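You operate a simulated robot arm through the tools that you are given. There is no shell and no other tool. Be economical: measure what you need, move in short steps, check, and stop when the job is done.

You run a simulated two-armed robot. Do the job below in one go: nothing can be reset, and whatever is moved stays where it is left.

JOB
Move the burnt apple pouch from the sealing station to the REWORK tray.
Fine: the jaws are cold and the heat stays off; air off before the narrow door opens, door shut before the air goes on again.

Only the result counts: the job must be done as asked and must still hold three seconds after the hand-in. Knocking over, shifting, dropping, spilling or breaking anything else fails it.

ROBOT AND FRAMES
Two 7-joint arms with two-finger parallel grippers on one trunk, on a base that drives. Base frame: it is fixed to the floor where the robot stands at the start and does not move with it; the origin is under the middle of the robot, x ahead of it, y to its left, z up. Lengths are in m, angles in rad, forces in N, time in s.
The left shoulder is at the start at [0.05, 0.187, 1.16], the right one opposite. With the tool pointing down near the work surface each hand reaches from about 0.1 to 0.66 m from the robot's upright axis, wherever it stands, measured 20 degrees to its own side. Places, roughly: apple pouch [0.5, -1, 1]; banana pouch [-1.5, -1.5, 1]; corn pouch [-1.5, -1.25, 1]; heat switch [0.4, 0.3, 1]; mango pouch [-1.25, -0.5, 1]; narrow sealing door [0.5, -1, 1.2]; peach pouch [-1.25, -0.75, 1]; red air valve [0.4, 0, 0.9]; red rework tray [-1.2, -0.9, 0.9]; strawberry pouch [-1.25, -0.75, 1]. Payload 3.43 kg a hand.
The tool frame of a hand sits at the grasp point between the pads (the TCP): z along the fingers, y along the line on which they close. The tips reach 0.03 m beyond it. The gripper opens to 0.094 m. The fingers are 0.028 m wide and 0.01 m thick; the gripper's body (0.05 by 0.096 m) begins 0.055 m behind the TCP.
Orientation is that of the tool frame in the base frame, as a unit quaternion [w, x, y, z]. With the fingers straight down and closing along the base's y, the tool's x points along the base's -x, its y along +y and its z along -z.

CONTROLS
- The arms move only by the tool nudge_tool. It takes "left_moves", "right_moves" or both (then of equal length, played together; a hand with none holds still); each is one flat list of numbers, 7 for each row, row after row: the opening, from 0 (shut) to 1 (fully open), then the shift along the tool's x, y, z in m, then the turn, a rotation vector about the tool's x, y, z in rad. In form: [fingers, dx, dy, dz, ax, ay, az, fingers, dx, dy, dz, ax, ay, az, ...]. A call has 1 to 20 rows; each row shifts and turns the commanded pose from where the row before left it, along the tool's axes as they then stand. A row lasts 0.2 s, in which the tool goes at most 0.05 m and 0.15 rad; a call with a longer step from one row to the next is refused whole, and so is a gripper value outside its range. Where a pose cannot be reached the arm comes as near as it can. A force on the tool above 90 N (or 10 N above the force at the start of the call, whichever is more), or a blocked arm, ends the call early, and 0.2 s more pass. Each finger travels about 0.153 m/s and halts on what it meets, pressing with about 20 N; the grip force reading is that of the motor and also rises with nothing between the fingers. The clock runs only during rows and for 0.2 s after the last one: add rows that do not move to give the fingers time. It gives the time, the measured TCP pose, the force on the tool (base axes), the opening and the grip force at its end, in the units of the frame above (readings bear some noise), with the torque about the TCP (base axes, N m) and any sound that the robot's microphone picked up.
- Cameras (640 x 400 px; columns grow to the right, rows downward): "scene" is now at [0.1322, -0.0483, 1.3288]; the picture's right is [-0.54, -0.84, 0.00], its down [-0.43, 0.28, -0.86] and it looks along [0.72, -0.47, -0.51] (base axes); focal length 214 px, centre (320, 200). "left" rides on the left gripper at [0.076, -0.014, -0.102] in its tool frame; the picture's right is [0.18, 0.98, 0.00], its down [-0.75, 0.14, -0.64] and it looks along [-0.63, 0.12, 0.77] (tool axes); focal length 243 px, centre (320, 200). "right" rides on the right gripper at [0.076, 0.014, -0.102] in its tool frame; the picture's right is [-0.18, 0.98, 0.00], its down [-0.75, -0.14, -0.64] and it looks along [-0.63, -0.12, 0.77] (tool axes); focal length 243 px, centre (320, 200). There is no depth. A picture from a camera that has moved, and an enlarged one, comes with that camera's place and axes in the base frame and with its lens.
- camera(camera): a new picture of that camera. It takes no simulated time.
- raise_lower(by): slides the trunk up (or, below 0, down) by that many m; the arms and the scene camera ride with it, the base frame stays. It gives what a move gives, with no picture.
- steer(legs): drives the robot by 1 to 6 legs, each [ahead, left, turn to the left] in m, m and rad, along the robot's own axes; the way and the turn of a leg run together, so that a leg with both is an arc; at most 1.5 m and 3.142 rad a leg. The arms and the cameras ride along, it lands a little off, and it stops where it bumps. It gives what a move gives.
- turn_head(pan, tilt): turns the head with the scene camera to pan (to the left, within 1.396 rad either way) and tilt (down, from -0.506 to 1.204), counted from straight ahead of the robot. It gives what a move gives.
- inspect(camera, box): a new picture of the part [left, top, right, bottom] of that camera's present view, enlarged. It takes no simulated time.
- sign_off(): hands the job in; it is judged then, once.

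Work in short steps. Places have to be worked out from the pictures, the camera data and where the tool is seen: move nearer, look again, correct. Check each grasp and each placing, and mend what went wrong. You have 120 turns and 108 pictures in all, those below and enlarged ones among them. Open the grippers and draw the arms clear of the work before you hand the job in, unless the task says otherwise; then end with one line.

The tools are called after "Request:" by a JSON object that holds its "op" and its "data". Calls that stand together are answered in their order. nudge_tool: Moves the arms, as the interface text tells. Its arguments: {"type":"object","properties":{"left_moves":{"type":"array","items":{"type":"number"}},"right_moves":{"type":"array","items":{"type":"number"}}},"required":[]} The other tools are called the same way: raise_lower (by) slides the trunk up or down; steer (legs) drives the base; turn_head (pan, tilt) turns the head that bears the scene camera; camera (camera) takes a picture; inspect (camera, box) takes an enlarged picture of a part of a camera's view; sign_off () hands the job in.

At the start:

```text
time_s: 0.0
left_eef_pos: [0.3405, -0.019, 1.2524]
left_tcp_rot: [-0.001, 0.0, 1.0, 0.0]
left_contact_force: [0.2, 0.0, 0.4]
left_torque: [0.02, 0.03, 0.03]
left_grip_width: 0.0936
left_grip_force: 0.0
right_eef_pos: [0.2206, -0.3373, 1.3436]
right_tcp_rot: [0.0, -0.001, 1.0, 0.001]
right_contact_force: [0.2, -0.1, 0.4]
right_torque: [0.04, 0.02, 0.01]
right_grip_width: 0.0939
right_grip_force: 0.0
trunk travel left (down, up): [-0.376, 0.056]
robot x, y, heading: [-0.0004, 0.0023, -0.001]
head pan, tilt: [-0.572, 0.534]
```

scene: 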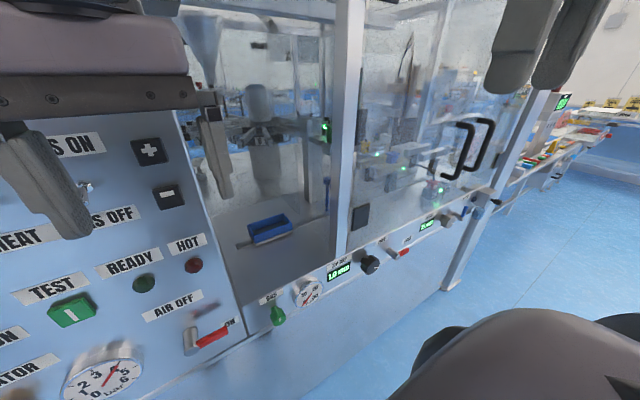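
right: 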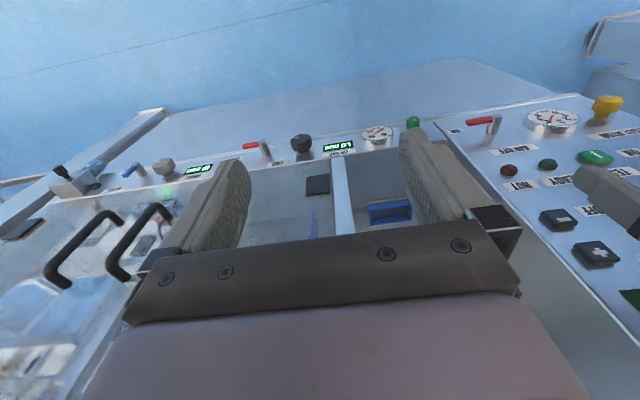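
left: 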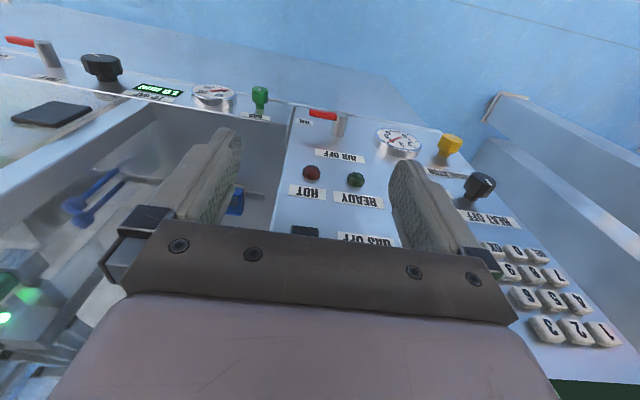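

The start pictures show a control panel ahead and a glazed machine to the right. I look around with the head first.

Request:
{"op": "turn_head", "data": {"pan": 0.0, "tilt": 0.7}}

Request:
{"op": "camera", "data": {"camera": "scene"}}

Request:
{"op": "turn_head", "data": {"pan": -1.1, "tilt": 0.4}}

Request:
{"op": "camera", "data": {"camera": "scene"}}

```text
time_s: 1.0
left_eef_pos: [0.3419, -0.0186, 1.2529]
left_tcp_rot: [0.0, 0.0, 1.0, 0.0]
left_contact_force: [-0.1, -0.6, 1.1]
left_torque: [0.03, -0.03, -0.02]
left_grip_width: 0.0943
left_grip_force: 0.2
right_eef_pos: [0.2211, -0.3386, 1.3431]
right_tcp_rot: [0.001, 0.001, 1.0, 0.001]
right_contact_force: [0.4, -0.7, -0.2]
right_torque: [0.0, 0.0, 0.01]
right_grip_width: 0.094
right_grip_force: 0.1
trunk travel left (down, up): [-0.376, 0.056]
robot x, y, heading: [0.0002, -0.0036, -0.003]
head pan, tilt: [0.0, 0.7]
```

```text
104 pictures are left
camera scene: at [0.1414, 0.0004, 1.3142], right [0.0, -1.0, 0.0], down [-0.64, 0.0, -0.77], along [0.77, 0.0, -0.64], focal length 214 px, centre (320, 200)
```

scene: 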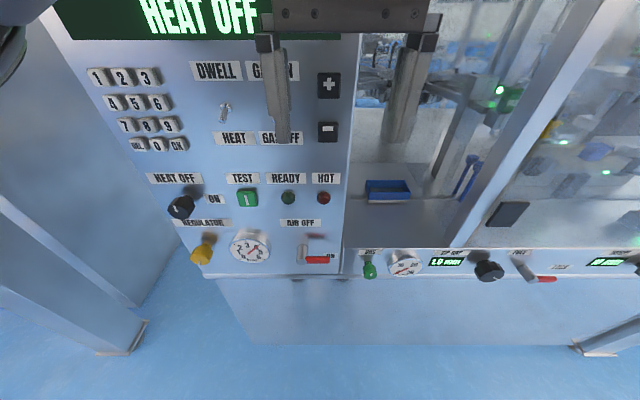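

```text
time_s: 2.3
left_eef_pos: [0.3404, -0.0185, 1.2529]
left_tcp_rot: [0.0, -0.001, 1.0, 0.0]
left_contact_force: [0.1, -0.9, 0.2]
left_torque: [-0.02, -0.01, 0.0]
left_grip_width: 0.0939
left_grip_force: 0.2
right_eef_pos: [0.2218, -0.3377, 1.3436]
right_tcp_rot: [0.001, 0.0, 1.0, 0.0]
right_contact_force: [0.8, 0.1, -0.3]
right_torque: [-0.02, -0.01, 0.01]
right_grip_width: 0.0939
right_grip_force: 0.0
trunk travel left (down, up): [-0.376, 0.056]
robot x, y, heading: [0.0037, 0.0006, -0.004]
head pan, tilt: [-1.1, 0.4]
```

```text
103 pictures are left
camera scene: at [0.0985, -0.082, 1.341], right [-0.89, -0.45, 0.0], down [-0.18, 0.35, -0.92], along [0.42, -0.82, -0.39], focal length 214 px, centre (320, 200)
```

scene: 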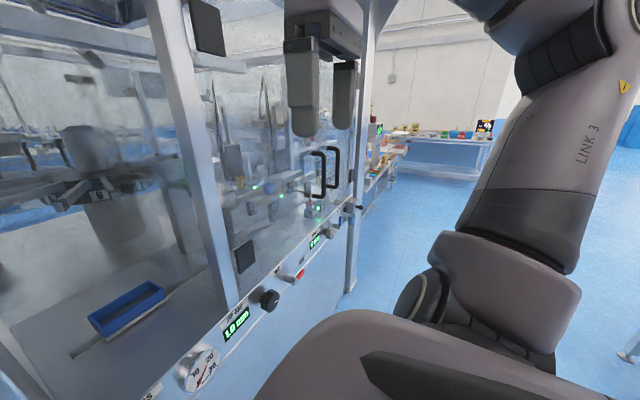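

The red lever labelled AIR OFF/ON sits low on the panel in front. I zoom on it and on the door area.

Request:
{"op": "inspect", "data": {"camera": "scene", "box": [200, 100, 400, 225]}}

Request:
{"op": "turn_head", "data": {"pan": 0.0, "tilt": 0.8}}

Request:
{"op": "inspect", "data": {"camera": "scene", "box": [140, 120, 380, 270]}}

Request:
{"op": "inspect", "data": {"camera": "scene", "box": [320, 100, 640, 300]}}

```text
3.20 times, centred on (300, 162) of scene
camera zoom: at [0.0985, -0.082, 1.341], right [-0.89, -0.45, 0.0], down [-0.18, 0.35, -0.92], along [0.42, -0.82, -0.39], focal length 686 px, centre (384, 320)
```

zoom: 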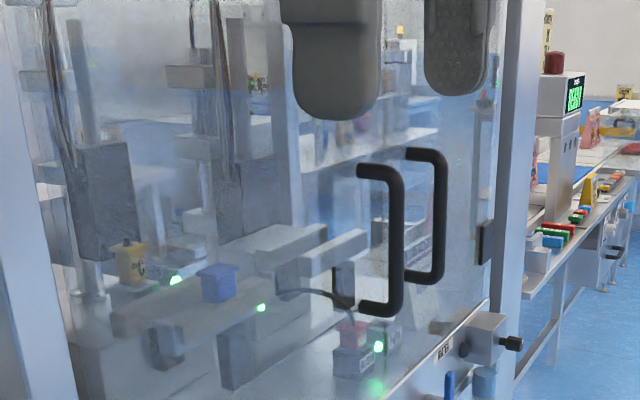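

```text
time_s: 3.6
left_eef_pos: [0.341, -0.0188, 1.2523]
left_tcp_rot: [0.0, 0.0, 1.0, 0.0]
left_contact_force: [-0.6, 0.8, 0.2]
left_torque: [-0.05, 0.0, 0.03]
left_grip_width: 0.0938
left_grip_force: 0.0
right_eef_pos: [0.2208, -0.3377, 1.3438]
right_tcp_rot: [-0.001, -0.001, 1.0, 0.0]
right_contact_force: [0.1, -0.2, 0.8]
right_torque: [-0.01, -0.02, 0.0]
right_grip_width: 0.0941
right_grip_force: 0.0
trunk travel left (down, up): [-0.376, 0.056]
robot x, y, heading: [0.0025, 0.0004, -0.005]
head pan, tilt: [0.0, 0.799]
```

```text
2.67 times, centred on (260, 195) of scene
camera zoom: at [0.1371, 0.0004, 1.306], right [0.0, -1.0, 0.0], down [-0.72, 0.0, -0.7], along [0.7, 0.0, -0.72], focal length 572 px, centre (480, 213)
```

zoom: 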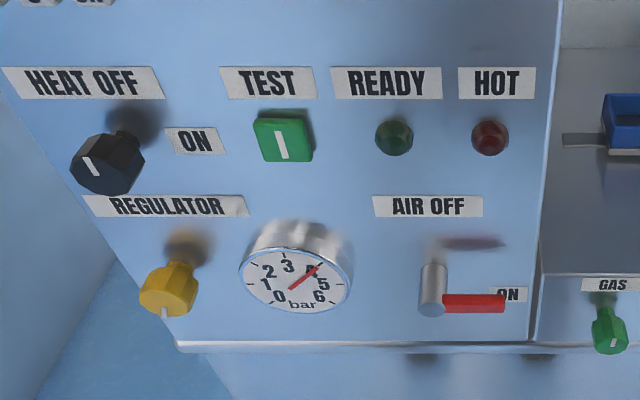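

```text
2.00 times, centred on (480, 200) of scene
camera zoom: at [0.1371, 0.0004, 1.306], right [0.0, -1.0, 0.0], down [-0.72, 0.0, -0.7], along [0.7, 0.0, -0.72], focal length 429 px, centre (0, 200)
```

zoom: 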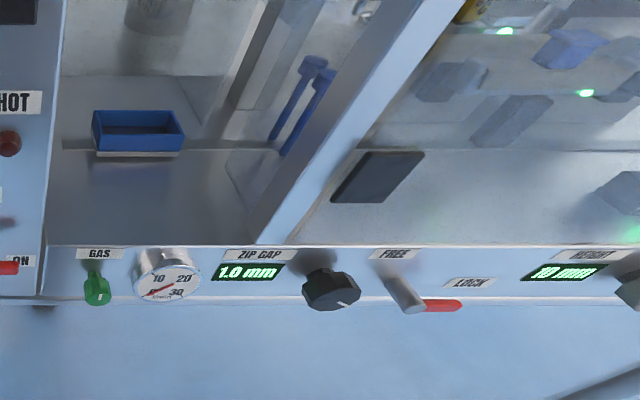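

The AIR lever is at ON (handle pointing right), with its pivot near [0.45, 0.045, 0.86]; AIR OFF is handle up. I pitch the left tool forward in place so that I can grip the lever.

Request:
{"op": "nudge_tool", "data": {"left_moves": [1, 0.02, 0, 0, 0, -0.143, 0, 1, 0, 0, 0, 0, -0.143, 0, 1, 0, 0, 0, 0, -0.143, 0, 1, 0, 0, 0, 0, -0.143, 0, 1, 0, 0, 0, 0, -0.143, 0, 1, 0, 0, 0, 0, -0.143, 0, 1, 0, 0, 0, 0, -0.143, 0, 1, 0, 0, 0, 0, -0.143, 0, 1, 0, 0, 0, 0, -0.143, 0, 1, 0, 0, 0, 0, -0.143, 0, 1, 0, 0, 0, 0, -0.141, 0, 1, 0, 0, 0, 0, 0, 0]}}

Request:
{"op": "camera", "data": {"camera": "left"}}

Request:
{"op": "camera", "data": {"camera": "scene"}}

```text
time_s: 5.3
left_eef_pos: [0.3594, -0.0097, 1.2818]
left_tcp_rot: [0.451, -0.103, 0.886, -0.017]
left_contact_force: [-0.2, 0.3, 0.3]
left_torque: [-0.02, -0.02, 0.0]
left_grip_width: 0.0939
left_grip_force: 0.2
right_eef_pos: [0.2201, -0.3384, 1.3432]
right_tcp_rot: [0.0, 0.0, 1.0, 0.0]
right_contact_force: [0.4, 0.1, -1.2]
right_torque: [0.0, 0.0, -0.02]
right_grip_width: 0.0938
right_grip_force: 0.0
trunk travel left (down, up): [-0.376, 0.056]
robot x, y, heading: [-0.0004, 0.0034, -0.002]
head pan, tilt: [0.0, 0.799]
stopped in row 8 (left hand): the arm was blocked; the commanded pose is now the measured one
```

```text
99 pictures are left
camera left: at [0.2349, -0.0453, 1.2845], right [-0.27, 0.93, -0.27], down [-0.11, 0.25, 0.96], along [0.96, 0.29, 0.03], focal length 243 px, centre (320, 200)
```

left: 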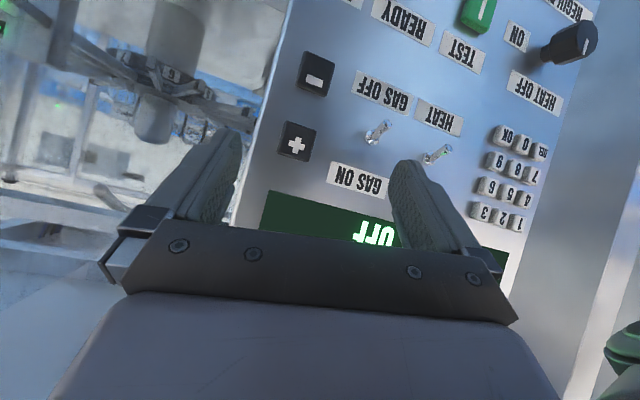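

```text
98 pictures are left
camera scene: at [0.1317, -0.0014, 1.2977], right [-0.03, -1.0, 0.0], down [-0.79, 0.02, -0.62], along [0.62, -0.02, -0.79], focal length 214 px, centre (320, 200)
```

scene: 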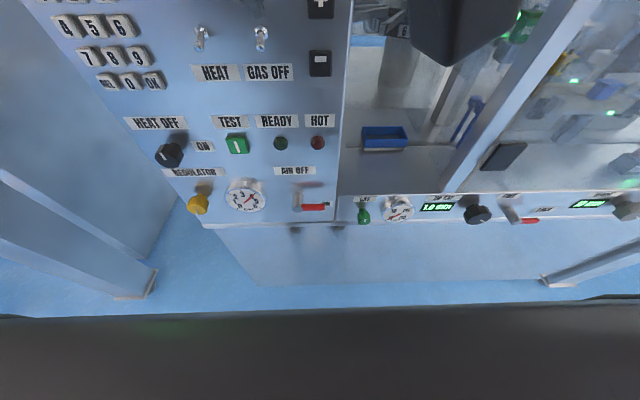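

The wrist apparently met the head, so there is no room this close in. I undo a little pitch and drive the base back 0.22 m.

Request:
{"op": "nudge_tool", "data": {"left_moves": [1, 0, 0, 0, 0, 0.143, 0, 1, 0, 0, 0.02, 0, 0.143, 0, 1, 0, 0, 0.02, 0, 0.143, 0, 1, 0, 0, 0, 0, 0, 0]}}

Request:
{"op": "steer", "data": {"legs": [[-0.22, 0, 0]]}}

Request:
{"op": "turn_head", "data": {"pan": 0.0, "tilt": 0.5}}

Request:
{"op": "camera", "data": {"camera": "scene"}}

```text
time_s: 6.3
left_eef_pos: [0.3827, -0.0122, 1.2481]
left_tcp_rot: [0.254, -0.088, 0.963, -0.032]
left_contact_force: [-0.2, -0.3, 0.1]
left_torque: [0.0, -0.01, -0.03]
left_grip_width: 0.094
left_grip_force: 0.0
right_eef_pos: [0.221, -0.3385, 1.3428]
right_tcp_rot: [0.0, 0.0, 1.0, 0.0]
right_contact_force: [0.1, 0.8, -0.1]
right_torque: [0.01, 0.01, 0.01]
right_grip_width: 0.0941
right_grip_force: 0.0
trunk travel left (down, up): [-0.376, 0.056]
robot x, y, heading: [0.0052, -0.0024, 0.003]
head pan, tilt: [0.0, 0.799]
```

```text
time_s: 8.0
left_eef_pos: [0.1632, -0.0129, 1.248]
left_tcp_rot: [0.256, -0.089, 0.962, -0.032]
left_contact_force: [-0.6, 0.8, -0.3]
left_torque: [-0.03, 0.0, 0.02]
left_grip_width: 0.0941
left_grip_force: 0.1
right_eef_pos: [0.0035, -0.3381, 1.3439]
right_tcp_rot: [0.0, -0.002, 1.0, -0.001]
right_contact_force: [-0.5, 0.6, 0.2]
right_torque: [0.01, 0.0, -0.04]
right_grip_width: 0.0939
right_grip_force: 0.1
trunk travel left (down, up): [-0.376, 0.056]
robot x, y, heading: [-0.215, 0.0008, 0.002]
head pan, tilt: [0.0, 0.799]
```

```text
time_s: 8.8
left_eef_pos: [0.1645, -0.0115, 1.2477]
left_tcp_rot: [0.254, -0.09, 0.962, -0.031]
left_contact_force: [-0.5, -0.3, 0.1]
left_torque: [0.0, -0.02, 0.01]
left_grip_width: 0.0941
left_grip_force: 0.1
right_eef_pos: [0.0026, -0.3376, 1.344]
right_tcp_rot: [-0.001, -0.001, 1.0, 0.0]
right_contact_force: [-0.4, 0.7, -0.4]
right_torque: [-0.01, -0.01, 0.0]
right_grip_width: 0.0939
right_grip_force: 0.1
trunk travel left (down, up): [-0.376, 0.056]
robot x, y, heading: [-0.2207, -0.0053, 0.002]
head pan, tilt: [0.0, 0.499]
```

```text
97 pictures are left
camera scene: at [-0.0707, 0.0005, 1.3319], right [0.0, -1.0, 0.0], down [-0.48, 0.0, -0.88], along [0.88, 0.0, -0.48], focal length 214 px, centre (320, 200)
```

scene: 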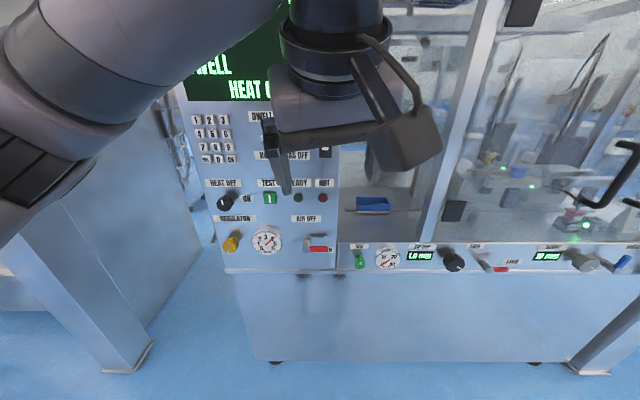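

Now there is room. I finish pitching the left tool to point straight ahead while moving it forward a little.

Request:
{"op": "nudge_tool", "data": {"left_moves": [1, 0, 0, 0.03, 0.0109, -0.1312, 0.0224, 1, 0, 0, 0.03, 0.0109, -0.1312, 0.0224, 1, 0, 0, 0.03, 0.0109, -0.1312, 0.0224, 1, 0, 0, 0.02, 0.0109, -0.1312, 0.0224, 1, 0, 0, 0.02, 0.0109, -0.1312, 0.0224, 1, 0, 0, 0, 0.0109, -0.1312, 0.0224, 1, 0, 0, 0, 0.0109, -0.1312, 0.0224, 1, 0, 0, 0, 0.0109, -0.1312, 0.0224, 1, 0, 0, 0, 0, 0, 0]}}

```text
time_s: 10.8
left_eef_pos: [0.2496, -0.0102, 1.1552]
left_tcp_rot: [0.707, 0.0, 0.707, 0.0]
left_contact_force: [-0.8, -0.9, 0.1]
left_torque: [-0.02, 0.05, 0.04]
left_grip_width: 0.094
left_grip_force: 0.1
right_eef_pos: [0.0037, -0.3364, 1.3436]
right_tcp_rot: [0.0, -0.001, 1.0, 0.0]
right_contact_force: [-0.2, 0.5, 0.4]
right_torque: [-0.02, 0.01, 0.02]
right_grip_width: 0.0939
right_grip_force: 0.1
trunk travel left (down, up): [-0.376, 0.056]
robot x, y, heading: [-0.2206, 0.0028, 0.006]
head pan, tilt: [0.0, 0.499]
```

Orientation is right. I lower the hand to z≈0.93 and roll it 90° so the fingers close vertically on the horizontal lever.

Request:
{"op": "nudge_tool", "data": {"left_moves": [1, 0.05, 0, 0, 0, 0, 0, 1, 0.05, 0, 0, 0, 0, 0, 1, 0.05, 0, 0, 0, 0, 0, 1, 0.05, 0, 0, 0, 0, 0, 1, 0.02, 0, 0, 0, 0, 0.143, 1, 0, 0, 0, 0, 0, 0.143, 1, 0, 0, 0, 0, 0, 0.143, 1, 0, 0, 0, 0, 0, 0.143, 1, 0, 0, 0, 0, 0, 0.143, 1, 0, 0, 0, 0, 0, 0.143, 1, 0, 0, 0, 0, 0, 0.143, 1, 0, 0, 0, 0, 0, 0.143, 1, 0, 0, 0, 0, 0, 0.143, 1, 0, 0, 0, 0, 0, 0.143, 1, 0, 0, 0, 0, 0, 0.141, 1, 0, 0, 0, 0, 0, 0]}}

Request:
{"op": "camera", "data": {"camera": "left"}}

Request:
{"op": "camera", "data": {"camera": "scene"}}

```text
time_s: 14.2
left_eef_pos: [0.2596, -0.0009, 0.9384]
left_tcp_rot: [0.498, 0.497, 0.489, 0.515]
left_contact_force: [0.3, -0.3, 0.2]
left_torque: [0.0, 0.03, 0.03]
left_grip_width: 0.0938
left_grip_force: 0.0
right_eef_pos: [0.0037, -0.3386, 1.3439]
right_tcp_rot: [0.0, -0.001, 1.0, 0.001]
right_contact_force: [0.0, -0.7, 0.3]
right_torque: [0.0, -0.03, 0.01]
right_grip_width: 0.0939
right_grip_force: 0.0
trunk travel left (down, up): [-0.376, 0.056]
robot x, y, heading: [-0.218, 0.0001, 0.006]
head pan, tilt: [0.0, 0.499]
```

```text
96 pictures are left
camera left: at [0.156, 0.0737, 0.9243], right [-0.03, 0.16, 0.99], down [-0.64, -0.76, 0.1], along [0.77, -0.63, 0.12], focal length 243 px, centre (320, 200)
```

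left: 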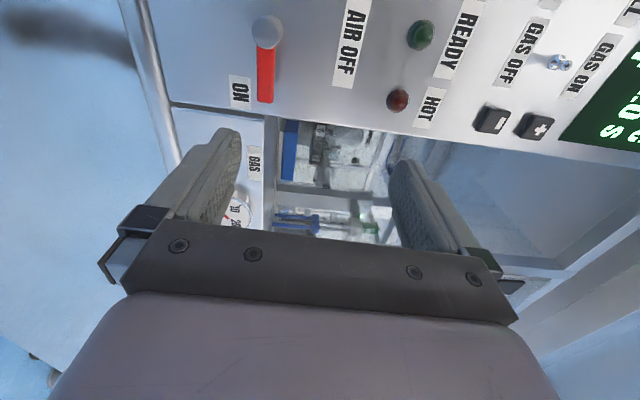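

```text
95 pictures are left
camera scene: at [-0.0707, 0.0005, 1.3319], right [0.0, -1.0, 0.0], down [-0.48, 0.0, -0.88], along [0.88, 0.0, -0.48], focal length 214 px, centre (320, 200)
```

scene: 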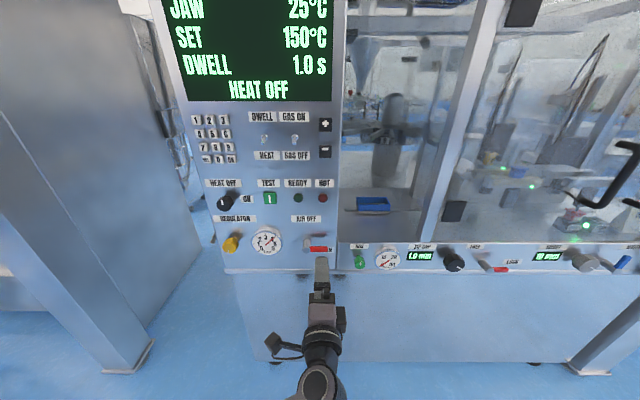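

Triangulating gives the lever handle from y≈0.037 (pivot) to −0.032 at z≈0.88, x≈0.47. I approach to x≈0.38 at the handle's height and look again.

Request:
{"op": "nudge_tool", "data": {"left_moves": [1, 0.005, -0.03, 0.035, 0, 0, 0, 1, 0.005, -0.028, 0.035, 0, 0, 0, 1, 0, 0, 0.045, 0, 0, 0, 1, 0, 0, 0, 0, 0, 0]}}

Request:
{"op": "camera", "data": {"camera": "left"}}

Request:
{"op": "inspect", "data": {"camera": "scene", "box": [240, 180, 400, 280]}}

```text
time_s: 15.2
left_eef_pos: [0.3644, -0.0018, 0.8774]
left_tcp_rot: [0.501, 0.5, 0.501, 0.498]
left_contact_force: [-0.3, 0.0, -0.5]
left_torque: [0.0, 0.01, -0.01]
left_grip_width: 0.094
left_grip_force: 0.1
right_eef_pos: [0.0039, -0.3368, 1.3436]
right_tcp_rot: [0.0, 0.0, 1.0, 0.0]
right_contact_force: [0.9, -0.1, 0.3]
right_torque: [-0.01, -0.01, 0.02]
right_grip_width: 0.094
right_grip_force: 0.1
trunk travel left (down, up): [-0.376, 0.056]
robot x, y, heading: [-0.2178, 0.0003, -0.002]
head pan, tilt: [0.0, 0.499]
```

```text
94 pictures are left
camera left: at [0.2625, 0.0746, 0.8636], right [0.0, 0.19, 0.98], down [-0.64, -0.75, 0.14], along [0.77, -0.63, 0.12], focal length 243 px, centre (320, 200)
```

left: 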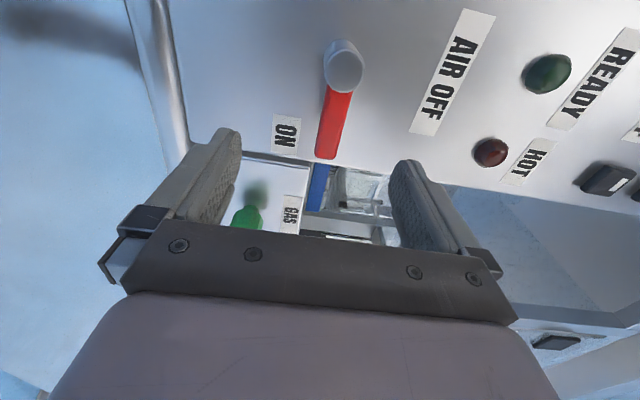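

```text
4.00 times, centred on (320, 230) of scene
camera zoom: at [-0.0709, 0.0007, 1.332], right [0.0, -1.0, 0.0], down [-0.48, 0.0, -0.88], along [0.88, 0.0, -0.48], focal length 858 px, centre (320, 80)
```

zoom: 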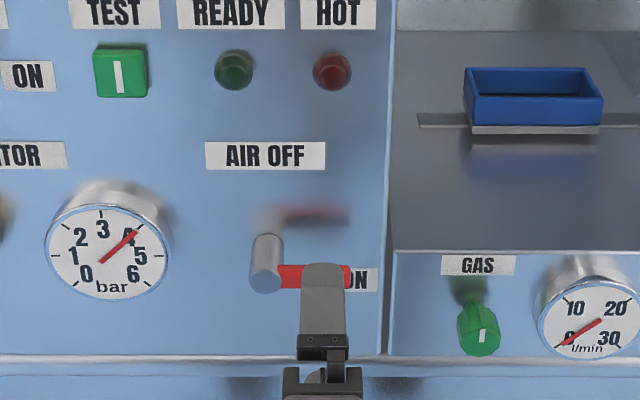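

The pivot works out at [0.43, 0.044, 0.886] and the panel face at x≈0.47. I go in to x≈0.425, y≈0.016 and close on the lever near its pivot.

Request:
{"op": "nudge_tool", "data": {"left_moves": [1, 0.018, 0.009, 0.02, 0, 0, 0, 1, 0, 0, 0.02, 0, 0, 0, 1, 0, 0, 0.02, 0, 0, 0, 1, 0, 0, 0, 0, 0, 0]}}

Request:
{"op": "camera", "data": {"camera": "left"}}

```text
time_s: 16.2
left_eef_pos: [0.4273, 0.0173, 0.8845]
left_tcp_rot: [0.501, 0.499, 0.5, 0.499]
left_contact_force: [0.8, -0.3, -0.6]
left_torque: [0.05, 0.03, -0.02]
left_grip_width: 0.094
left_grip_force: 0.1
right_eef_pos: [0.0033, -0.3377, 1.3429]
right_tcp_rot: [0.0, -0.002, 1.0, 0.001]
right_contact_force: [0.0, 1.2, 0.2]
right_torque: [-0.01, 0.0, -0.01]
right_grip_width: 0.0938
right_grip_force: 0.1
trunk travel left (down, up): [-0.376, 0.056]
robot x, y, heading: [-0.2195, -0.0008, 0.0]
head pan, tilt: [0.0, 0.499]
```

```text
92 pictures are left
camera left: at [0.3235, 0.0931, 0.8711], right [0.0, 0.19, 0.98], down [-0.64, -0.75, 0.14], along [0.77, -0.63, 0.12], focal length 243 px, centre (320, 200)
```

left: 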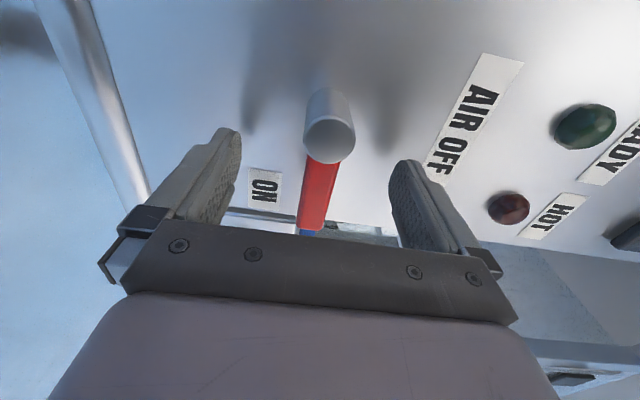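

The lever lies between the fingers, centred. I close the gripper.

Request:
{"op": "nudge_tool", "data": {"left_moves": [0, 0, 0, 0, 0, 0, 0, 0, 0, 0, 0, 0, 0, 0, 0, 0, 0, 0, 0, 0, 0, 0, 0, 0, 0, 0, 0, 0]}}

Request:
{"op": "camera", "data": {"camera": "left"}}

```text
time_s: 17.2
left_eef_pos: [0.4249, 0.0181, 0.8859]
left_tcp_rot: [0.5, 0.5, 0.501, 0.5]
left_contact_force: [-5.2, -0.2, 0.7]
left_torque: [-0.02, 0.5, -0.18]
left_grip_width: 0.0178
left_grip_force: 45.0
right_eef_pos: [0.0034, -0.337, 1.3433]
right_tcp_rot: [0.0, 0.0, 1.0, -0.001]
right_contact_force: [0.4, 0.3, 0.0]
right_torque: [0.0, -0.02, 0.02]
right_grip_width: 0.094
right_grip_force: 0.0
trunk travel left (down, up): [-0.376, 0.056]
robot x, y, heading: [-0.2166, 0.0034, 0.004]
head pan, tilt: [0.0, 0.499]
```

```text
91 pictures are left
camera left: at [0.3228, 0.0928, 0.871], right [0.0, 0.19, 0.98], down [-0.64, -0.75, 0.14], along [0.77, -0.63, 0.12], focal length 243 px, centre (320, 200)
```

left: 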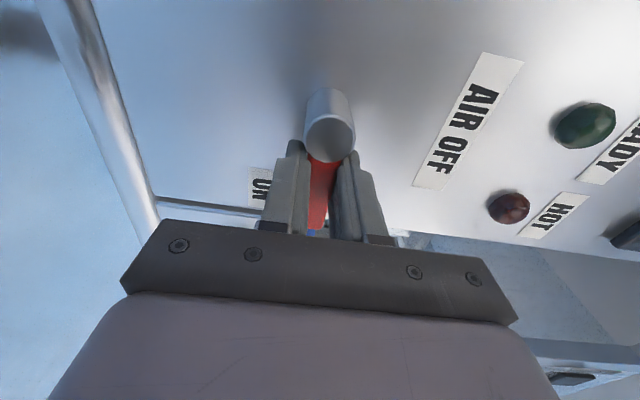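

Gripped (17.8 mm). I now swing the lever 90° counter‑clockwise about its pivot to point up to AIR OFF.

Request:
{"op": "nudge_tool", "data": {"left_moves": [0, 0.0003, 0.0037, 0, 0, 0, -0.1428, 0, 0.0003, 0.0037, 0, 0, 0, -0.1428, 0, 0.0003, 0.0037, 0, 0, 0, -0.1428, 0, 0.0003, 0.0037, 0, 0, 0, -0.1428, 0, 0.0003, 0.0037, 0, 0, 0, -0.1428, 0, 0.0003, 0.0037, 0, 0, 0, -0.1428, 0, 0.0003, 0.0037, 0, 0, 0, -0.1428, 0, 0.0003, 0.0037, 0, 0, 0, -0.1428, 0, 0.0003, 0.0037, 0, 0, 0, -0.1428, 0, 0.0003, 0.0037, 0, 0, 0, -0.1428, 0, 0.0003, 0.0037, 0, 0, 0, -0.1428, 0, 0, 0, 0, 0, 0, 0]}}

Request:
{"op": "inspect", "data": {"camera": "scene", "box": [240, 180, 400, 280]}}

```text
time_s: 19.8
left_eef_pos: [0.4251, 0.0417, 0.9105]
left_tcp_rot: [0.707, -0.001, 0.708, -0.001]
left_contact_force: [-4.1, -4.8, -4.4]
left_torque: [0.05, 0.75, -0.03]
left_grip_width: 0.0178
left_grip_force: 45.5
right_eef_pos: [0.0037, -0.3384, 1.3426]
right_tcp_rot: [0.0, 0.0, 1.0, 0.001]
right_contact_force: [1.4, 0.1, 0.8]
right_torque: [0.01, 0.02, -0.03]
right_grip_width: 0.0941
right_grip_force: 0.0
trunk travel left (down, up): [-0.376, 0.056]
robot x, y, heading: [-0.2163, -0.0019, 0.003]
head pan, tilt: [0.0, 0.499]
```

```text
4.00 times, centred on (320, 230) of scene
camera zoom: at [-0.0706, 0.0001, 1.3319], right [0.0, -1.0, 0.0], down [-0.48, 0.0, -0.88], along [0.88, 0.0, -0.48], focal length 858 px, centre (320, 80)
```

zoom: 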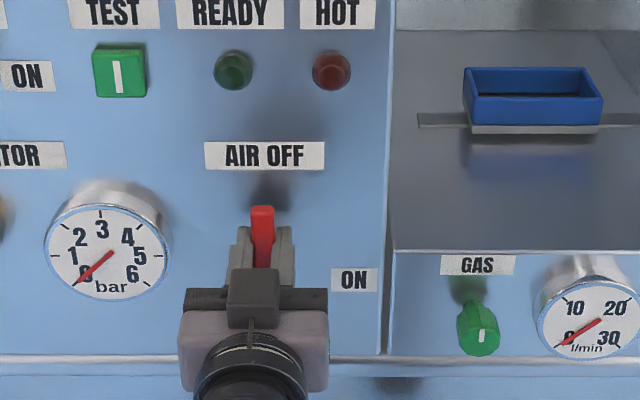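

The gauge dropped to 0 bar and the lever points up: air is off. I release and back away from the panel.

Request:
{"op": "nudge_tool", "data": {"left_moves": [1, 0, 0, 0, 0, 0, 0, 1, 0, 0, 0, 0, 0, 0, 1, 0, 0, -0.04, 0, 0, 0, 1, 0, 0, -0.05, 0, 0, 0, 1, 0, 0, -0.05, 0, 0, 0, 1, 0, 0, -0.03, 0, 0, 0, 1, 0, 0, 0, 0, 0, 0]}}

Request:
{"op": "turn_head", "data": {"pan": -0.7, "tilt": 0.3}}

Request:
{"op": "camera", "data": {"camera": "scene"}}

```text
time_s: 20.9
left_eef_pos: [0.3594, 0.0588, 1.0264]
left_tcp_rot: [0.787, 0.005, 0.617, 0.016]
left_contact_force: [-1.2, 0.2, 0.5]
left_torque: [0.01, 0.0, -0.02]
left_grip_width: 0.0938
left_grip_force: 0.1
right_eef_pos: [0.0035, -0.3366, 1.3438]
right_tcp_rot: [0.0, -0.001, 1.0, 0.0]
right_contact_force: [0.8, 0.8, -0.4]
right_torque: [-0.01, 0.02, -0.02]
right_grip_width: 0.0941
right_grip_force: 0.0
trunk travel left (down, up): [-0.376, 0.056]
robot x, y, heading: [-0.217, 0.0008, -0.001]
head pan, tilt: [0.0, 0.499]
stopped in row 5 (left hand): the arm was blocked; the commanded pose is now the measured one
```

```text
time_s: 22.0
left_eef_pos: [0.3587, 0.0578, 1.0266]
left_tcp_rot: [0.787, 0.005, 0.617, 0.017]
left_contact_force: [-0.9, 0.7, 0.6]
left_torque: [-0.02, -0.02, 0.01]
left_grip_width: 0.0941
left_grip_force: 0.1
right_eef_pos: [0.0022, -0.3372, 1.3438]
right_tcp_rot: [0.0, -0.001, 1.0, 0.0]
right_contact_force: [0.1, 0.7, 0.1]
right_torque: [0.0, 0.01, 0.01]
right_grip_width: 0.0941
right_grip_force: 0.1
trunk travel left (down, up): [-0.376, 0.056]
robot x, y, heading: [-0.217, -0.0022, 0.003]
head pan, tilt: [-0.7, 0.3]
```

```text
89 pictures are left
camera scene: at [-0.0901, -0.0595, 1.3503], right [-0.64, -0.77, 0.0], down [-0.23, 0.19, -0.96], along [0.73, -0.61, -0.3], focal length 214 px, centre (320, 200)
```

scene: 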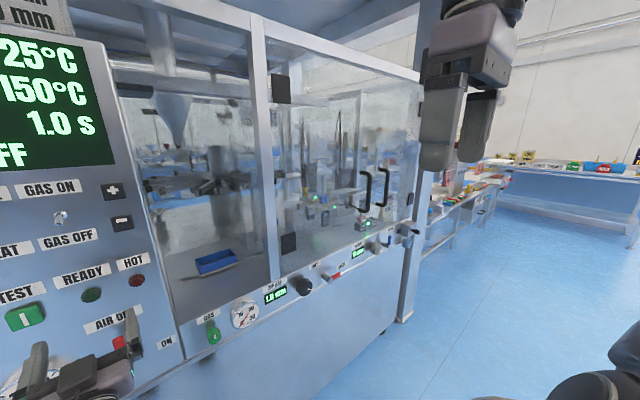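

The retreat drifted upward as the arm got blocked; I check the lever and where the hand is.

Request:
{"op": "turn_head", "data": {"pan": 0.0, "tilt": 0.55}}

Request:
{"op": "camera", "data": {"camera": "scene"}}

Request:
{"op": "camera", "data": {"camera": "left"}}

```text
time_s: 23.1
left_eef_pos: [0.3578, 0.0582, 1.0264]
left_tcp_rot: [0.786, 0.005, 0.617, 0.016]
left_contact_force: [-0.3, 0.4, -0.2]
left_torque: [0.01, -0.01, 0.0]
left_grip_width: 0.0941
left_grip_force: 0.0
right_eef_pos: [0.004, -0.3371, 1.3439]
right_tcp_rot: [0.001, -0.001, 1.0, 0.0]
right_contact_force: [0.8, 0.3, 0.4]
right_torque: [0.0, -0.03, -0.01]
right_grip_width: 0.0937
right_grip_force: 0.0
trunk travel left (down, up): [-0.376, 0.056]
robot x, y, heading: [-0.218, -0.0021, -0.0]
head pan, tilt: [0.0, 0.55]
```

```text
88 pictures are left
camera scene: at [-0.0718, 0.0005, 1.3274], right [0.0, -1.0, 0.0], down [-0.52, 0.0, -0.85], along [0.85, 0.0, -0.52], focal length 214 px, centre (320, 200)
```

scene: 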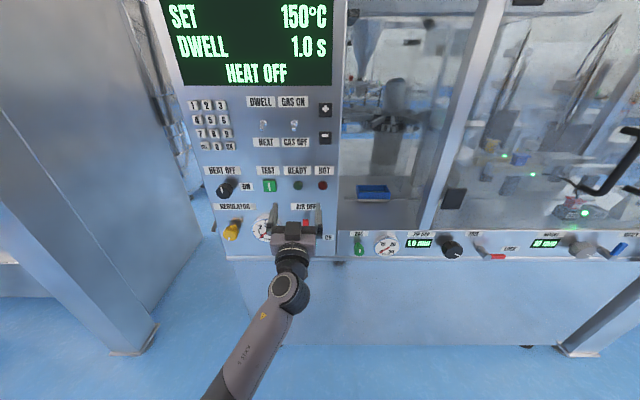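

```text
87 pictures are left
camera left: at [0.2773, 0.0442, 0.9275], right [0.02, 0.99, -0.15], down [-0.81, 0.11, 0.58], along [0.59, 0.11, 0.8], focal length 243 px, centre (320, 200)
```

left: 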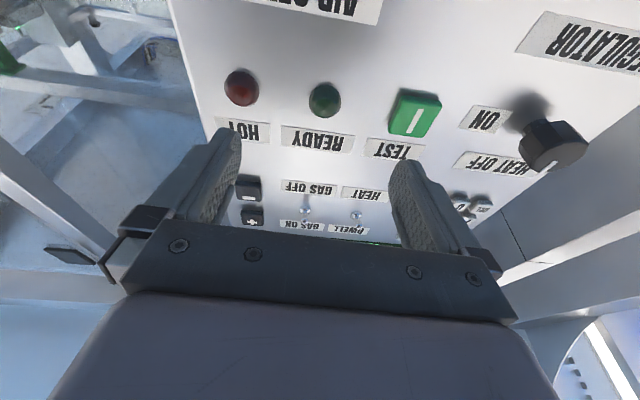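

The air lever is still up and the hand is clear. I back off 0.15 m and drive right to face the door region.

Request:
{"op": "steer", "data": {"legs": [[-0.15, 0, 0], [0, -0.8, 0]]}}

Request:
{"op": "turn_head", "data": {"pan": 0.0, "tilt": 0.25}}

Request:
{"op": "camera", "data": {"camera": "scene"}}

```text
time_s: 28.3
left_eef_pos: [0.212, -0.7271, 1.0259]
left_tcp_rot: [0.787, 0.001, 0.616, 0.022]
left_contact_force: [0.3, 0.8, 0.2]
left_torque: [-0.04, 0.01, 0.01]
left_grip_width: 0.0942
left_grip_force: 0.0
right_eef_pos: [-0.1362, -1.126, 1.3438]
right_tcp_rot: [0.0, -0.007, 1.0, 0.0]
right_contact_force: [0.0, 0.2, -0.7]
right_torque: [0.0, 0.02, -0.03]
right_grip_width: 0.094
right_grip_force: 0.0
trunk travel left (down, up): [-0.376, 0.056]
robot x, y, heading: [-0.3612, -0.7956, 0.015]
head pan, tilt: [0.0, 0.55]
```

```text
time_s: 29.1
left_eef_pos: [0.2131, -0.7255, 1.0249]
left_tcp_rot: [0.786, 0.001, 0.618, 0.022]
left_contact_force: [-0.7, 0.1, -0.3]
left_torque: [0.03, -0.03, 0.04]
left_grip_width: 0.094
left_grip_force: 0.0
right_eef_pos: [-0.136, -1.1251, 1.3448]
right_tcp_rot: [0.0, -0.006, 1.0, 0.001]
right_contact_force: [0.0, -0.7, 0.0]
right_torque: [-0.03, -0.01, 0.03]
right_grip_width: 0.0941
right_grip_force: 0.0
trunk travel left (down, up): [-0.376, 0.056]
robot x, y, heading: [-0.3638, -0.7911, 0.016]
head pan, tilt: [0.0, 0.25]
```

```text
86 pictures are left
camera scene: at [-0.2124, -0.789, 1.355], right [0.01, -1.0, 0.0], down [-0.25, 0.0, -0.97], along [0.97, 0.01, -0.25], focal length 214 px, centre (320, 200)
```

scene: 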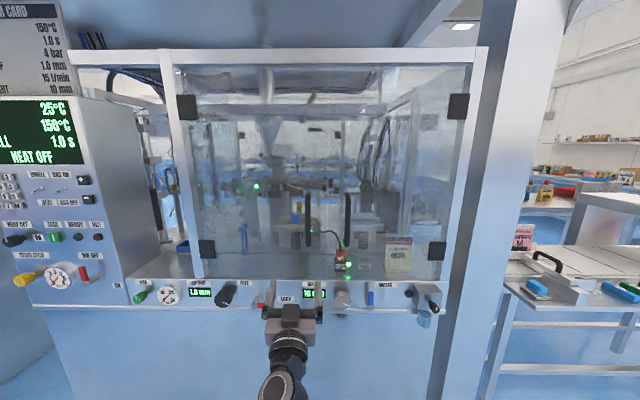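

Two glass doors are visible, hinged left and right with handles near the middle. I zoom in.

Request:
{"op": "inspect", "data": {"camera": "scene", "box": [170, 80, 330, 180]}}

Request:
{"op": "inspect", "data": {"camera": "scene", "box": [320, 80, 480, 180]}}

Request:
{"op": "inspect", "data": {"camera": "scene", "box": [240, 180, 480, 330]}}

```text
4.00 times, centred on (250, 130) of scene
camera zoom: at [-0.2124, -0.789, 1.355], right [0.01, -1.0, 0.0], down [-0.25, 0.0, -0.97], along [0.97, 0.01, -0.25], focal length 858 px, centre (600, 480)
```

zoom: 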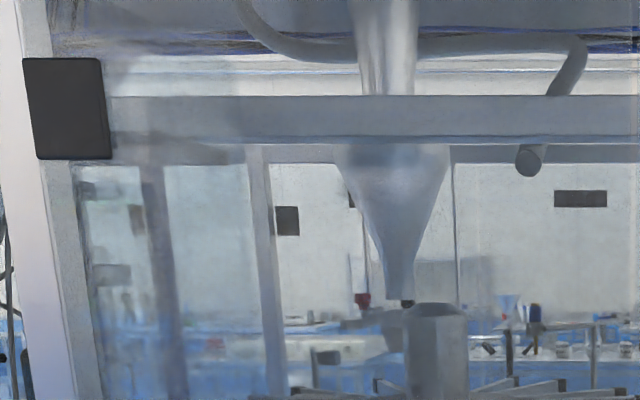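

```text
4.00 times, centred on (400, 130) of scene
camera zoom: at [-0.2124, -0.789, 1.355], right [0.01, -1.0, 0.0], down [-0.25, 0.0, -0.97], along [0.97, 0.01, -0.25], focal length 858 px, centre (0, 480)
```

zoom: 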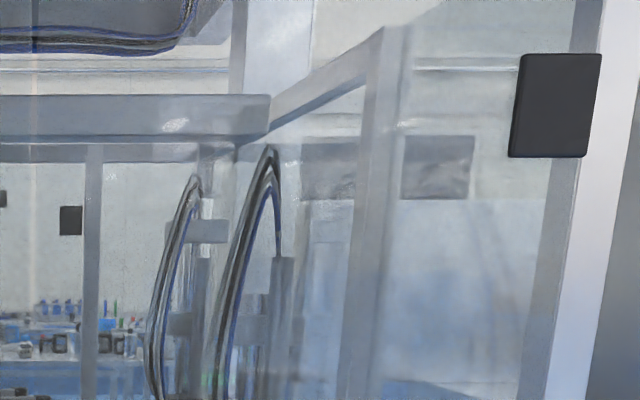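

```text
2.67 times, centred on (360, 255) of scene
camera zoom: at [-0.2124, -0.789, 1.355], right [0.01, -1.0, 0.0], down [-0.25, 0.0, -0.97], along [0.97, 0.01, -0.25], focal length 572 px, centre (213, 53)
```

zoom: 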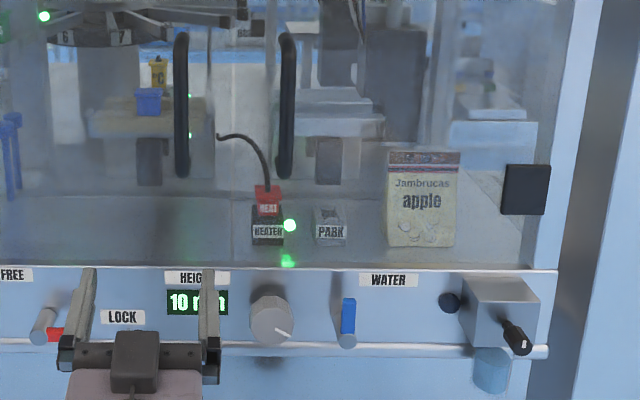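

The right handle works out at about [0.42, −0.869, z 1.05–1.21], door plane x≈0.463, hinge at y≈−1.26, and the apple pouch stands near [0.52, −1.08]. I position the base at about y=−1.0 and turn the right tool to point ahead, tucking the left one out to the side.

Request:
{"op": "nudge_tool", "data": {"left_moves": [1, 0, 0.05, 0, 0, 0.13, 0, 1, 0, 0.05, 0, 0, 0.13, 0, 1, 0, 0.05, 0, 0, 0.13, 0, 1, 0, 0.05, 0, 0, 0.13, 0, 1, 0, 0, 0, 0, 0.13, 0, 1, 0, 0, 0, 0, 0.13, 0, 1, 0, 0, 0, 0, 0.13, 0, 1, 0, 0, 0, 0, 0.13, 0, 1, 0, 0, 0, 0, 0.13, 0, 1, 0, 0, 0, 0, 0.13, 0, 1, 0, 0, 0, 0, 0, 0, 1, 0, 0, 0, 0, 0, 0]}}

Request:
{"op": "steer", "data": {"legs": [[-0.04, -0.21, -0.016]]}}

Request:
{"op": "nudge_tool", "data": {"right_moves": [1, -0.03, 0, 0, 0, -0.143, 0, 1, 0, 0, 0.03, 0, -0.143, 0, 1, 0, 0, 0.03, 0, -0.143, 0, 1, 0, 0, 0.03, 0, -0.143, 0, 1, 0, 0, 0.03, 0, -0.143, 0, 1, 0, 0, 0.03, 0, -0.143, 0, 1, 0, 0, 0.03, 0, -0.143, 0, 1, 0, 0, 0, 0, -0.143, 0, 1, 0, 0, 0, 0, -0.143, 0, 1, 0, 0, 0, 0, -0.143, 0, 1, 0, 0, 0, 0, -0.141, 0, 1, 0, 0, 0, 0, 0, 0]}}

Request:
{"op": "camera", "data": {"camera": "scene"}}

```text
time_s: 31.7
left_eef_pos: [0.2082, -0.5259, 1.032]
left_tcp_rot: [0.252, -0.013, 0.968, 0.017]
left_contact_force: [-0.1, -0.1, -0.5]
left_torque: [0.03, -0.02, -0.03]
left_grip_width: 0.094
left_grip_force: 0.1
right_eef_pos: [-0.1359, -1.1263, 1.343]
right_tcp_rot: [0.0, -0.007, 1.0, -0.001]
right_contact_force: [0.1, 0.0, 0.1]
right_torque: [-0.02, 0.01, 0.01]
right_grip_width: 0.094
right_grip_force: 0.0
trunk travel left (down, up): [-0.376, 0.056]
robot x, y, heading: [-0.3619, -0.7942, 0.016]
head pan, tilt: [0.0, 0.25]
```

```text
time_s: 33.4
left_eef_pos: [0.1729, -0.7482, 1.0315]
left_tcp_rot: [0.253, -0.004, 0.967, 0.015]
left_contact_force: [0.6, -0.5, 0.0]
left_torque: [0.0, 0.01, 0.02]
left_grip_width: 0.0941
left_grip_force: 0.1
right_eef_pos: [-0.1808, -1.3426, 1.3426]
right_tcp_rot: [0.0, 0.001, 1.0, 0.0]
right_contact_force: [0.5, -0.2, -0.3]
right_torque: [0.05, 0.0, 0.03]
right_grip_width: 0.0941
right_grip_force: 0.0
trunk travel left (down, up): [-0.376, 0.056]
robot x, y, heading: [-0.4027, -1.0009, -0.002]
head pan, tilt: [0.0, 0.25]
```

```text
time_s: 36.0
left_eef_pos: [0.1731, -0.7478, 1.0321]
left_tcp_rot: [0.253, -0.005, 0.967, 0.016]
left_contact_force: [-0.5, 0.3, 0.0]
left_torque: [-0.01, 0.02, -0.02]
left_grip_width: 0.094
left_grip_force: 0.0
right_eef_pos: [-0.0067, -1.3904, 1.2414]
right_tcp_rot: [0.708, 0.002, 0.707, -0.003]
right_contact_force: [0.0, -0.6, -0.7]
right_torque: [0.0, -0.01, -0.02]
right_grip_width: 0.094
right_grip_force: 0.1
right hand out of reach, approached as far as the arm can: row 7, 8, 9, 10, 11
trunk travel left (down, up): [-0.376, 0.056]
robot x, y, heading: [-0.3976, -1.0052, -0.005]
head pan, tilt: [0.0, 0.25]
```

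```text
82 pictures are left
camera scene: at [-0.2512, -1.0037, 1.3551], right [0.0, -1.0, 0.0], down [-0.25, 0.0, -0.97], along [0.97, 0.0, -0.25], focal length 214 px, centre (320, 200)
```

scene: 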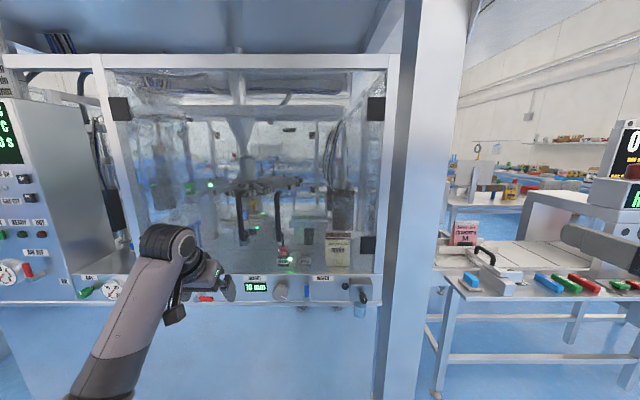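

I move the base to about [−0.3, −0.93], then bring the right hand in front of the right door's handle, staying 10 cm short of it.

Request:
{"op": "steer", "data": {"legs": [[0.1, 0.075, 0.004]]}}

Request:
{"op": "nudge_tool", "data": {"right_moves": [1, 0.01, 0.03, 0.03, 0, 0, 0, 1, 0.01, 0.03, 0.03, 0, 0, 0, 1, 0.01, 0.035, 0.03, 0, 0, 0, 1, 0.01, 0.035, 0.03, 0, 0, 0, 1, 0.01, 0.04, 0.025, 0, 0, 0, 1, 0.01, 0.04, 0.02, 0, 0, 0, 1, 0.01, 0.045, 0.02, 0, 0, 0, 1, 0.01, 0.045, 0.02, 0, 0, 0, 1, 0.01, 0.045, 0, 0, 0, 0, 1, 0.01, 0.045, 0, 0, 0, 0, 1, 0.01, 0.045, 0, 0, 0, 0, 1, 0, 0, 0, 0, 0, 0], "left_moves": [1, 0, 0.03, 0, 0, 0, 0, 1, 0, 0.03, 0, 0, 0, 0, 1, 0, 0.03, 0, 0, 0, 0, 1, 0, 0.03, 0, 0, 0, 0, 1, 0, 0, 0, 0, 0, 0, 1, 0, 0, 0, 0, 0, 0, 1, 0, 0, 0, 0, 0, 0, 1, 0, 0, 0, 0, 0, 0, 1, 0, 0, 0, 0, 0, 0, 1, 0, 0, 0, 0, 0, 0, 1, 0, 0, 0, 0, 0, 0, 1, 0, 0, 0, 0, 0, 0]}}

Request:
{"op": "camera", "data": {"camera": "right"}}

Request:
{"op": "camera", "data": {"camera": "scene"}}

```text
time_s: 37.2
left_eef_pos: [0.2699, -0.6716, 1.0298]
left_tcp_rot: [0.251, -0.005, 0.968, 0.016]
left_contact_force: [0.0, 0.6, 0.0]
left_torque: [0.01, -0.01, 0.01]
left_grip_width: 0.0943
left_grip_force: 0.0
right_eef_pos: [0.0907, -1.3146, 1.241]
right_tcp_rot: [0.707, 0.0, 0.708, -0.001]
right_contact_force: [-1.0, 0.4, 0.0]
right_torque: [0.02, 0.03, 0.02]
right_grip_width: 0.0942
right_grip_force: 0.1
trunk travel left (down, up): [-0.376, 0.056]
robot x, y, heading: [-0.3023, -0.9325, -0.002]
head pan, tilt: [0.0, 0.25]
```

```text
refused: row 7 steps farther than a row can; nothing moved
```

```text
81 pictures are left
camera right: at [-0.0104, -1.3004, 1.1639], right [0.0, 0.98, 0.18], down [-0.64, -0.14, 0.75], along [0.77, -0.12, 0.63], focal length 243 px, centre (320, 200)
```

right: 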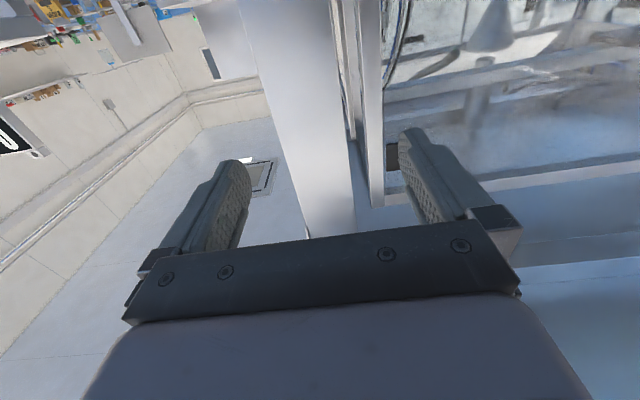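

```text
80 pictures are left
camera scene: at [-0.1533, -0.9293, 1.3549], right [0.0, -1.0, 0.0], down [-0.25, 0.0, -0.97], along [0.97, 0.0, -0.25], focal length 214 px, centre (320, 200)
```

scene: 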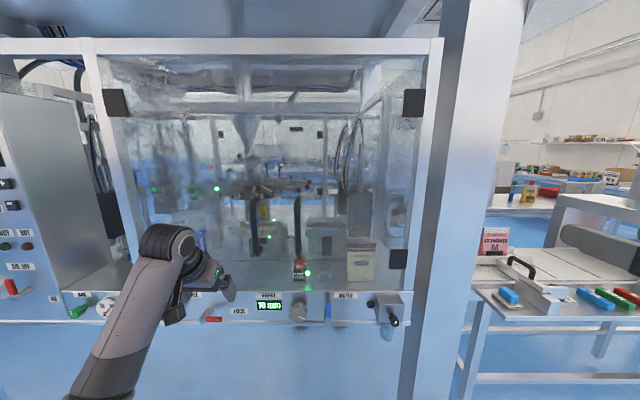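

A step was too long; I send the same motion in smaller steps.

Request:
{"op": "nudge_tool", "data": {"right_moves": [1, 0.01, 0.035, 0.02, 0, 0, 0, 1, 0.01, 0.035, 0.02, 0, 0, 0, 1, 0.01, 0.035, 0.02, 0, 0, 0, 1, 0.01, 0.035, 0.02, 0, 0, 0, 1, 0.01, 0.035, 0.02, 0, 0, 0, 1, 0.01, 0.035, 0.02, 0, 0, 0, 1, 0.01, 0.035, 0.02, 0, 0, 0, 1, 0.01, 0.035, 0.02, 0, 0, 0, 1, 0.01, 0.035, 0.02, 0, 0, 0, 1, 0.01, 0.035, 0.02, 0, 0, 0, 1, 0.01, 0.035, 0.02, 0, 0, 0, 1, 0, 0.035, 0.01, 0, 0, 0, 1, 0, 0.025, 0, 0, 0, 0, 1, 0, 0, 0, 0, 0, 0], "left_moves": [1, 0, 0.03, 0, 0, 0, 0, 1, 0, 0.03, 0, 0, 0, 0, 1, 0, 0.03, 0, 0, 0, 0, 1, 0, 0.03, 0, 0, 0, 0, 1, 0, 0, 0, 0, 0, 0, 1, 0, 0, 0, 0, 0, 0, 1, 0, 0, 0, 0, 0, 0, 1, 0, 0, 0, 0, 0, 0, 1, 0, 0, 0, 0, 0, 0, 1, 0, 0, 0, 0, 0, 0, 1, 0, 0, 0, 0, 0, 0, 1, 0, 0, 0, 0, 0, 0, 1, 0, 0, 0, 0, 0, 0, 1, 0, 0, 0, 0, 0, 0]}}

Request:
{"op": "camera", "data": {"camera": "right"}}

Request:
{"op": "camera", "data": {"camera": "scene"}}

```text
time_s: 40.2
left_eef_pos: [0.268, -0.5541, 1.0334]
left_tcp_rot: [0.253, -0.005, 0.967, 0.016]
left_contact_force: [0.8, 0.4, -0.2]
left_torque: [-0.04, -0.01, 0.0]
left_grip_width: 0.0937
left_grip_force: 0.1
right_eef_pos: [0.2468, -1.147, 1.2379]
right_tcp_rot: [0.707, 0.001, 0.707, -0.001]
right_contact_force: [-0.4, -0.6, -0.2]
right_torque: [0.0, 0.02, -0.03]
right_grip_width: 0.0941
right_grip_force: 0.1
right hand out of reach, approached as far as the arm can: row 1, 4, 5, 6, 7, 8, 9, 10, 11, 12
trunk travel left (down, up): [-0.376, 0.056]
robot x, y, heading: [-0.3056, -0.9316, -0.003]
head pan, tilt: [0.0, 0.25]
```

```text
79 pictures are left
camera right: at [0.1448, -1.1327, 1.159], right [0.0, 0.98, 0.18], down [-0.64, -0.14, 0.75], along [0.77, -0.12, 0.63], focal length 243 px, centre (320, 200)
```

right: 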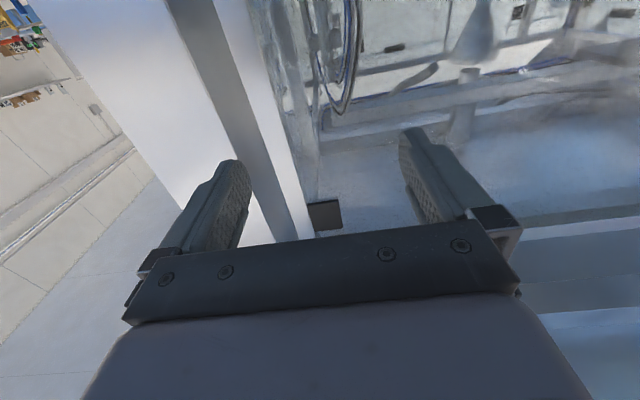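

```text
78 pictures are left
camera scene: at [-0.154, -0.9295, 1.3551], right [0.0, -1.0, 0.0], down [-0.25, 0.0, -0.97], along [0.97, 0.0, -0.25], focal length 214 px, centre (320, 200)
```

scene: 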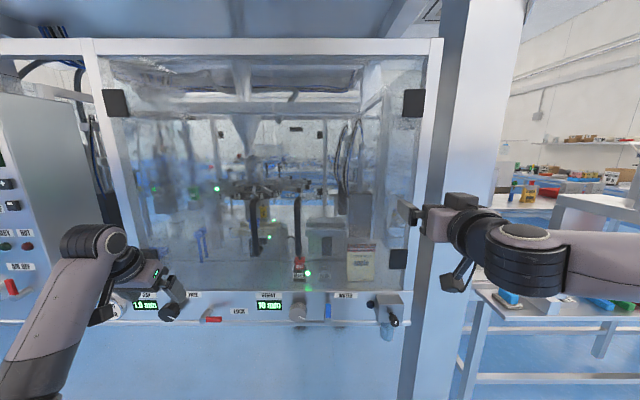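

The right hand lags at [0.247, −1.147, 1.238]; I try going lower first, then left in steps.

Request:
{"op": "nudge_tool", "data": {"right_moves": [1, 0.04, 0, 0, 0, 0, 0, 1, 0.04, 0, 0, 0, 0, 0, 1, 0.03, 0.02, 0, 0, 0, 0, 1, 0, 0.04, 0, 0, 0, 0, 1, 0, 0.04, 0, 0, 0, 0, 1, 0, 0.04, 0, 0, 0, 0, 1, 0, 0.04, 0, 0, 0, 0, 1, 0, 0.04, 0.02, 0, 0, 0, 1, 0, 0.03, 0.02, 0, 0, 0, 1, 0, 0.027, 0.02, 0, 0, 0, 1, 0, 0, 0, 0, 0, 0]}}

Request:
{"op": "camera", "data": {"camera": "scene"}}

```text
time_s: 42.6
left_eef_pos: [0.2668, -0.5541, 1.0338]
left_tcp_rot: [0.252, -0.005, 0.967, 0.016]
left_contact_force: [0.0, 1.0, 0.1]
left_torque: [0.0, -0.02, -0.02]
left_grip_width: 0.0939
left_grip_force: 0.1
right_eef_pos: [0.2956, -0.8471, 1.182]
right_tcp_rot: [0.707, 0.0, 0.708, -0.001]
right_contact_force: [0.7, -0.7, 0.4]
right_torque: [0.01, -0.03, 0.0]
right_grip_width: 0.0942
right_grip_force: 0.1
right hand out of reach, approached as far as the arm can: row 1, 2, 3
trunk travel left (down, up): [-0.376, 0.056]
robot x, y, heading: [-0.3075, -0.9277, -0.005]
head pan, tilt: [0.0, 0.25]
```

```text
77 pictures are left
camera scene: at [-0.154, -0.93, 1.3551], right [0.0, -1.0, 0.0], down [-0.25, 0.0, -0.97], along [0.97, 0.0, -0.25], focal length 214 px, centre (320, 200)
```

scene: 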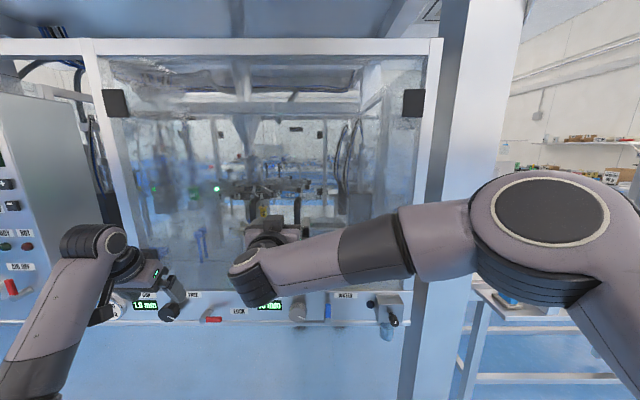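

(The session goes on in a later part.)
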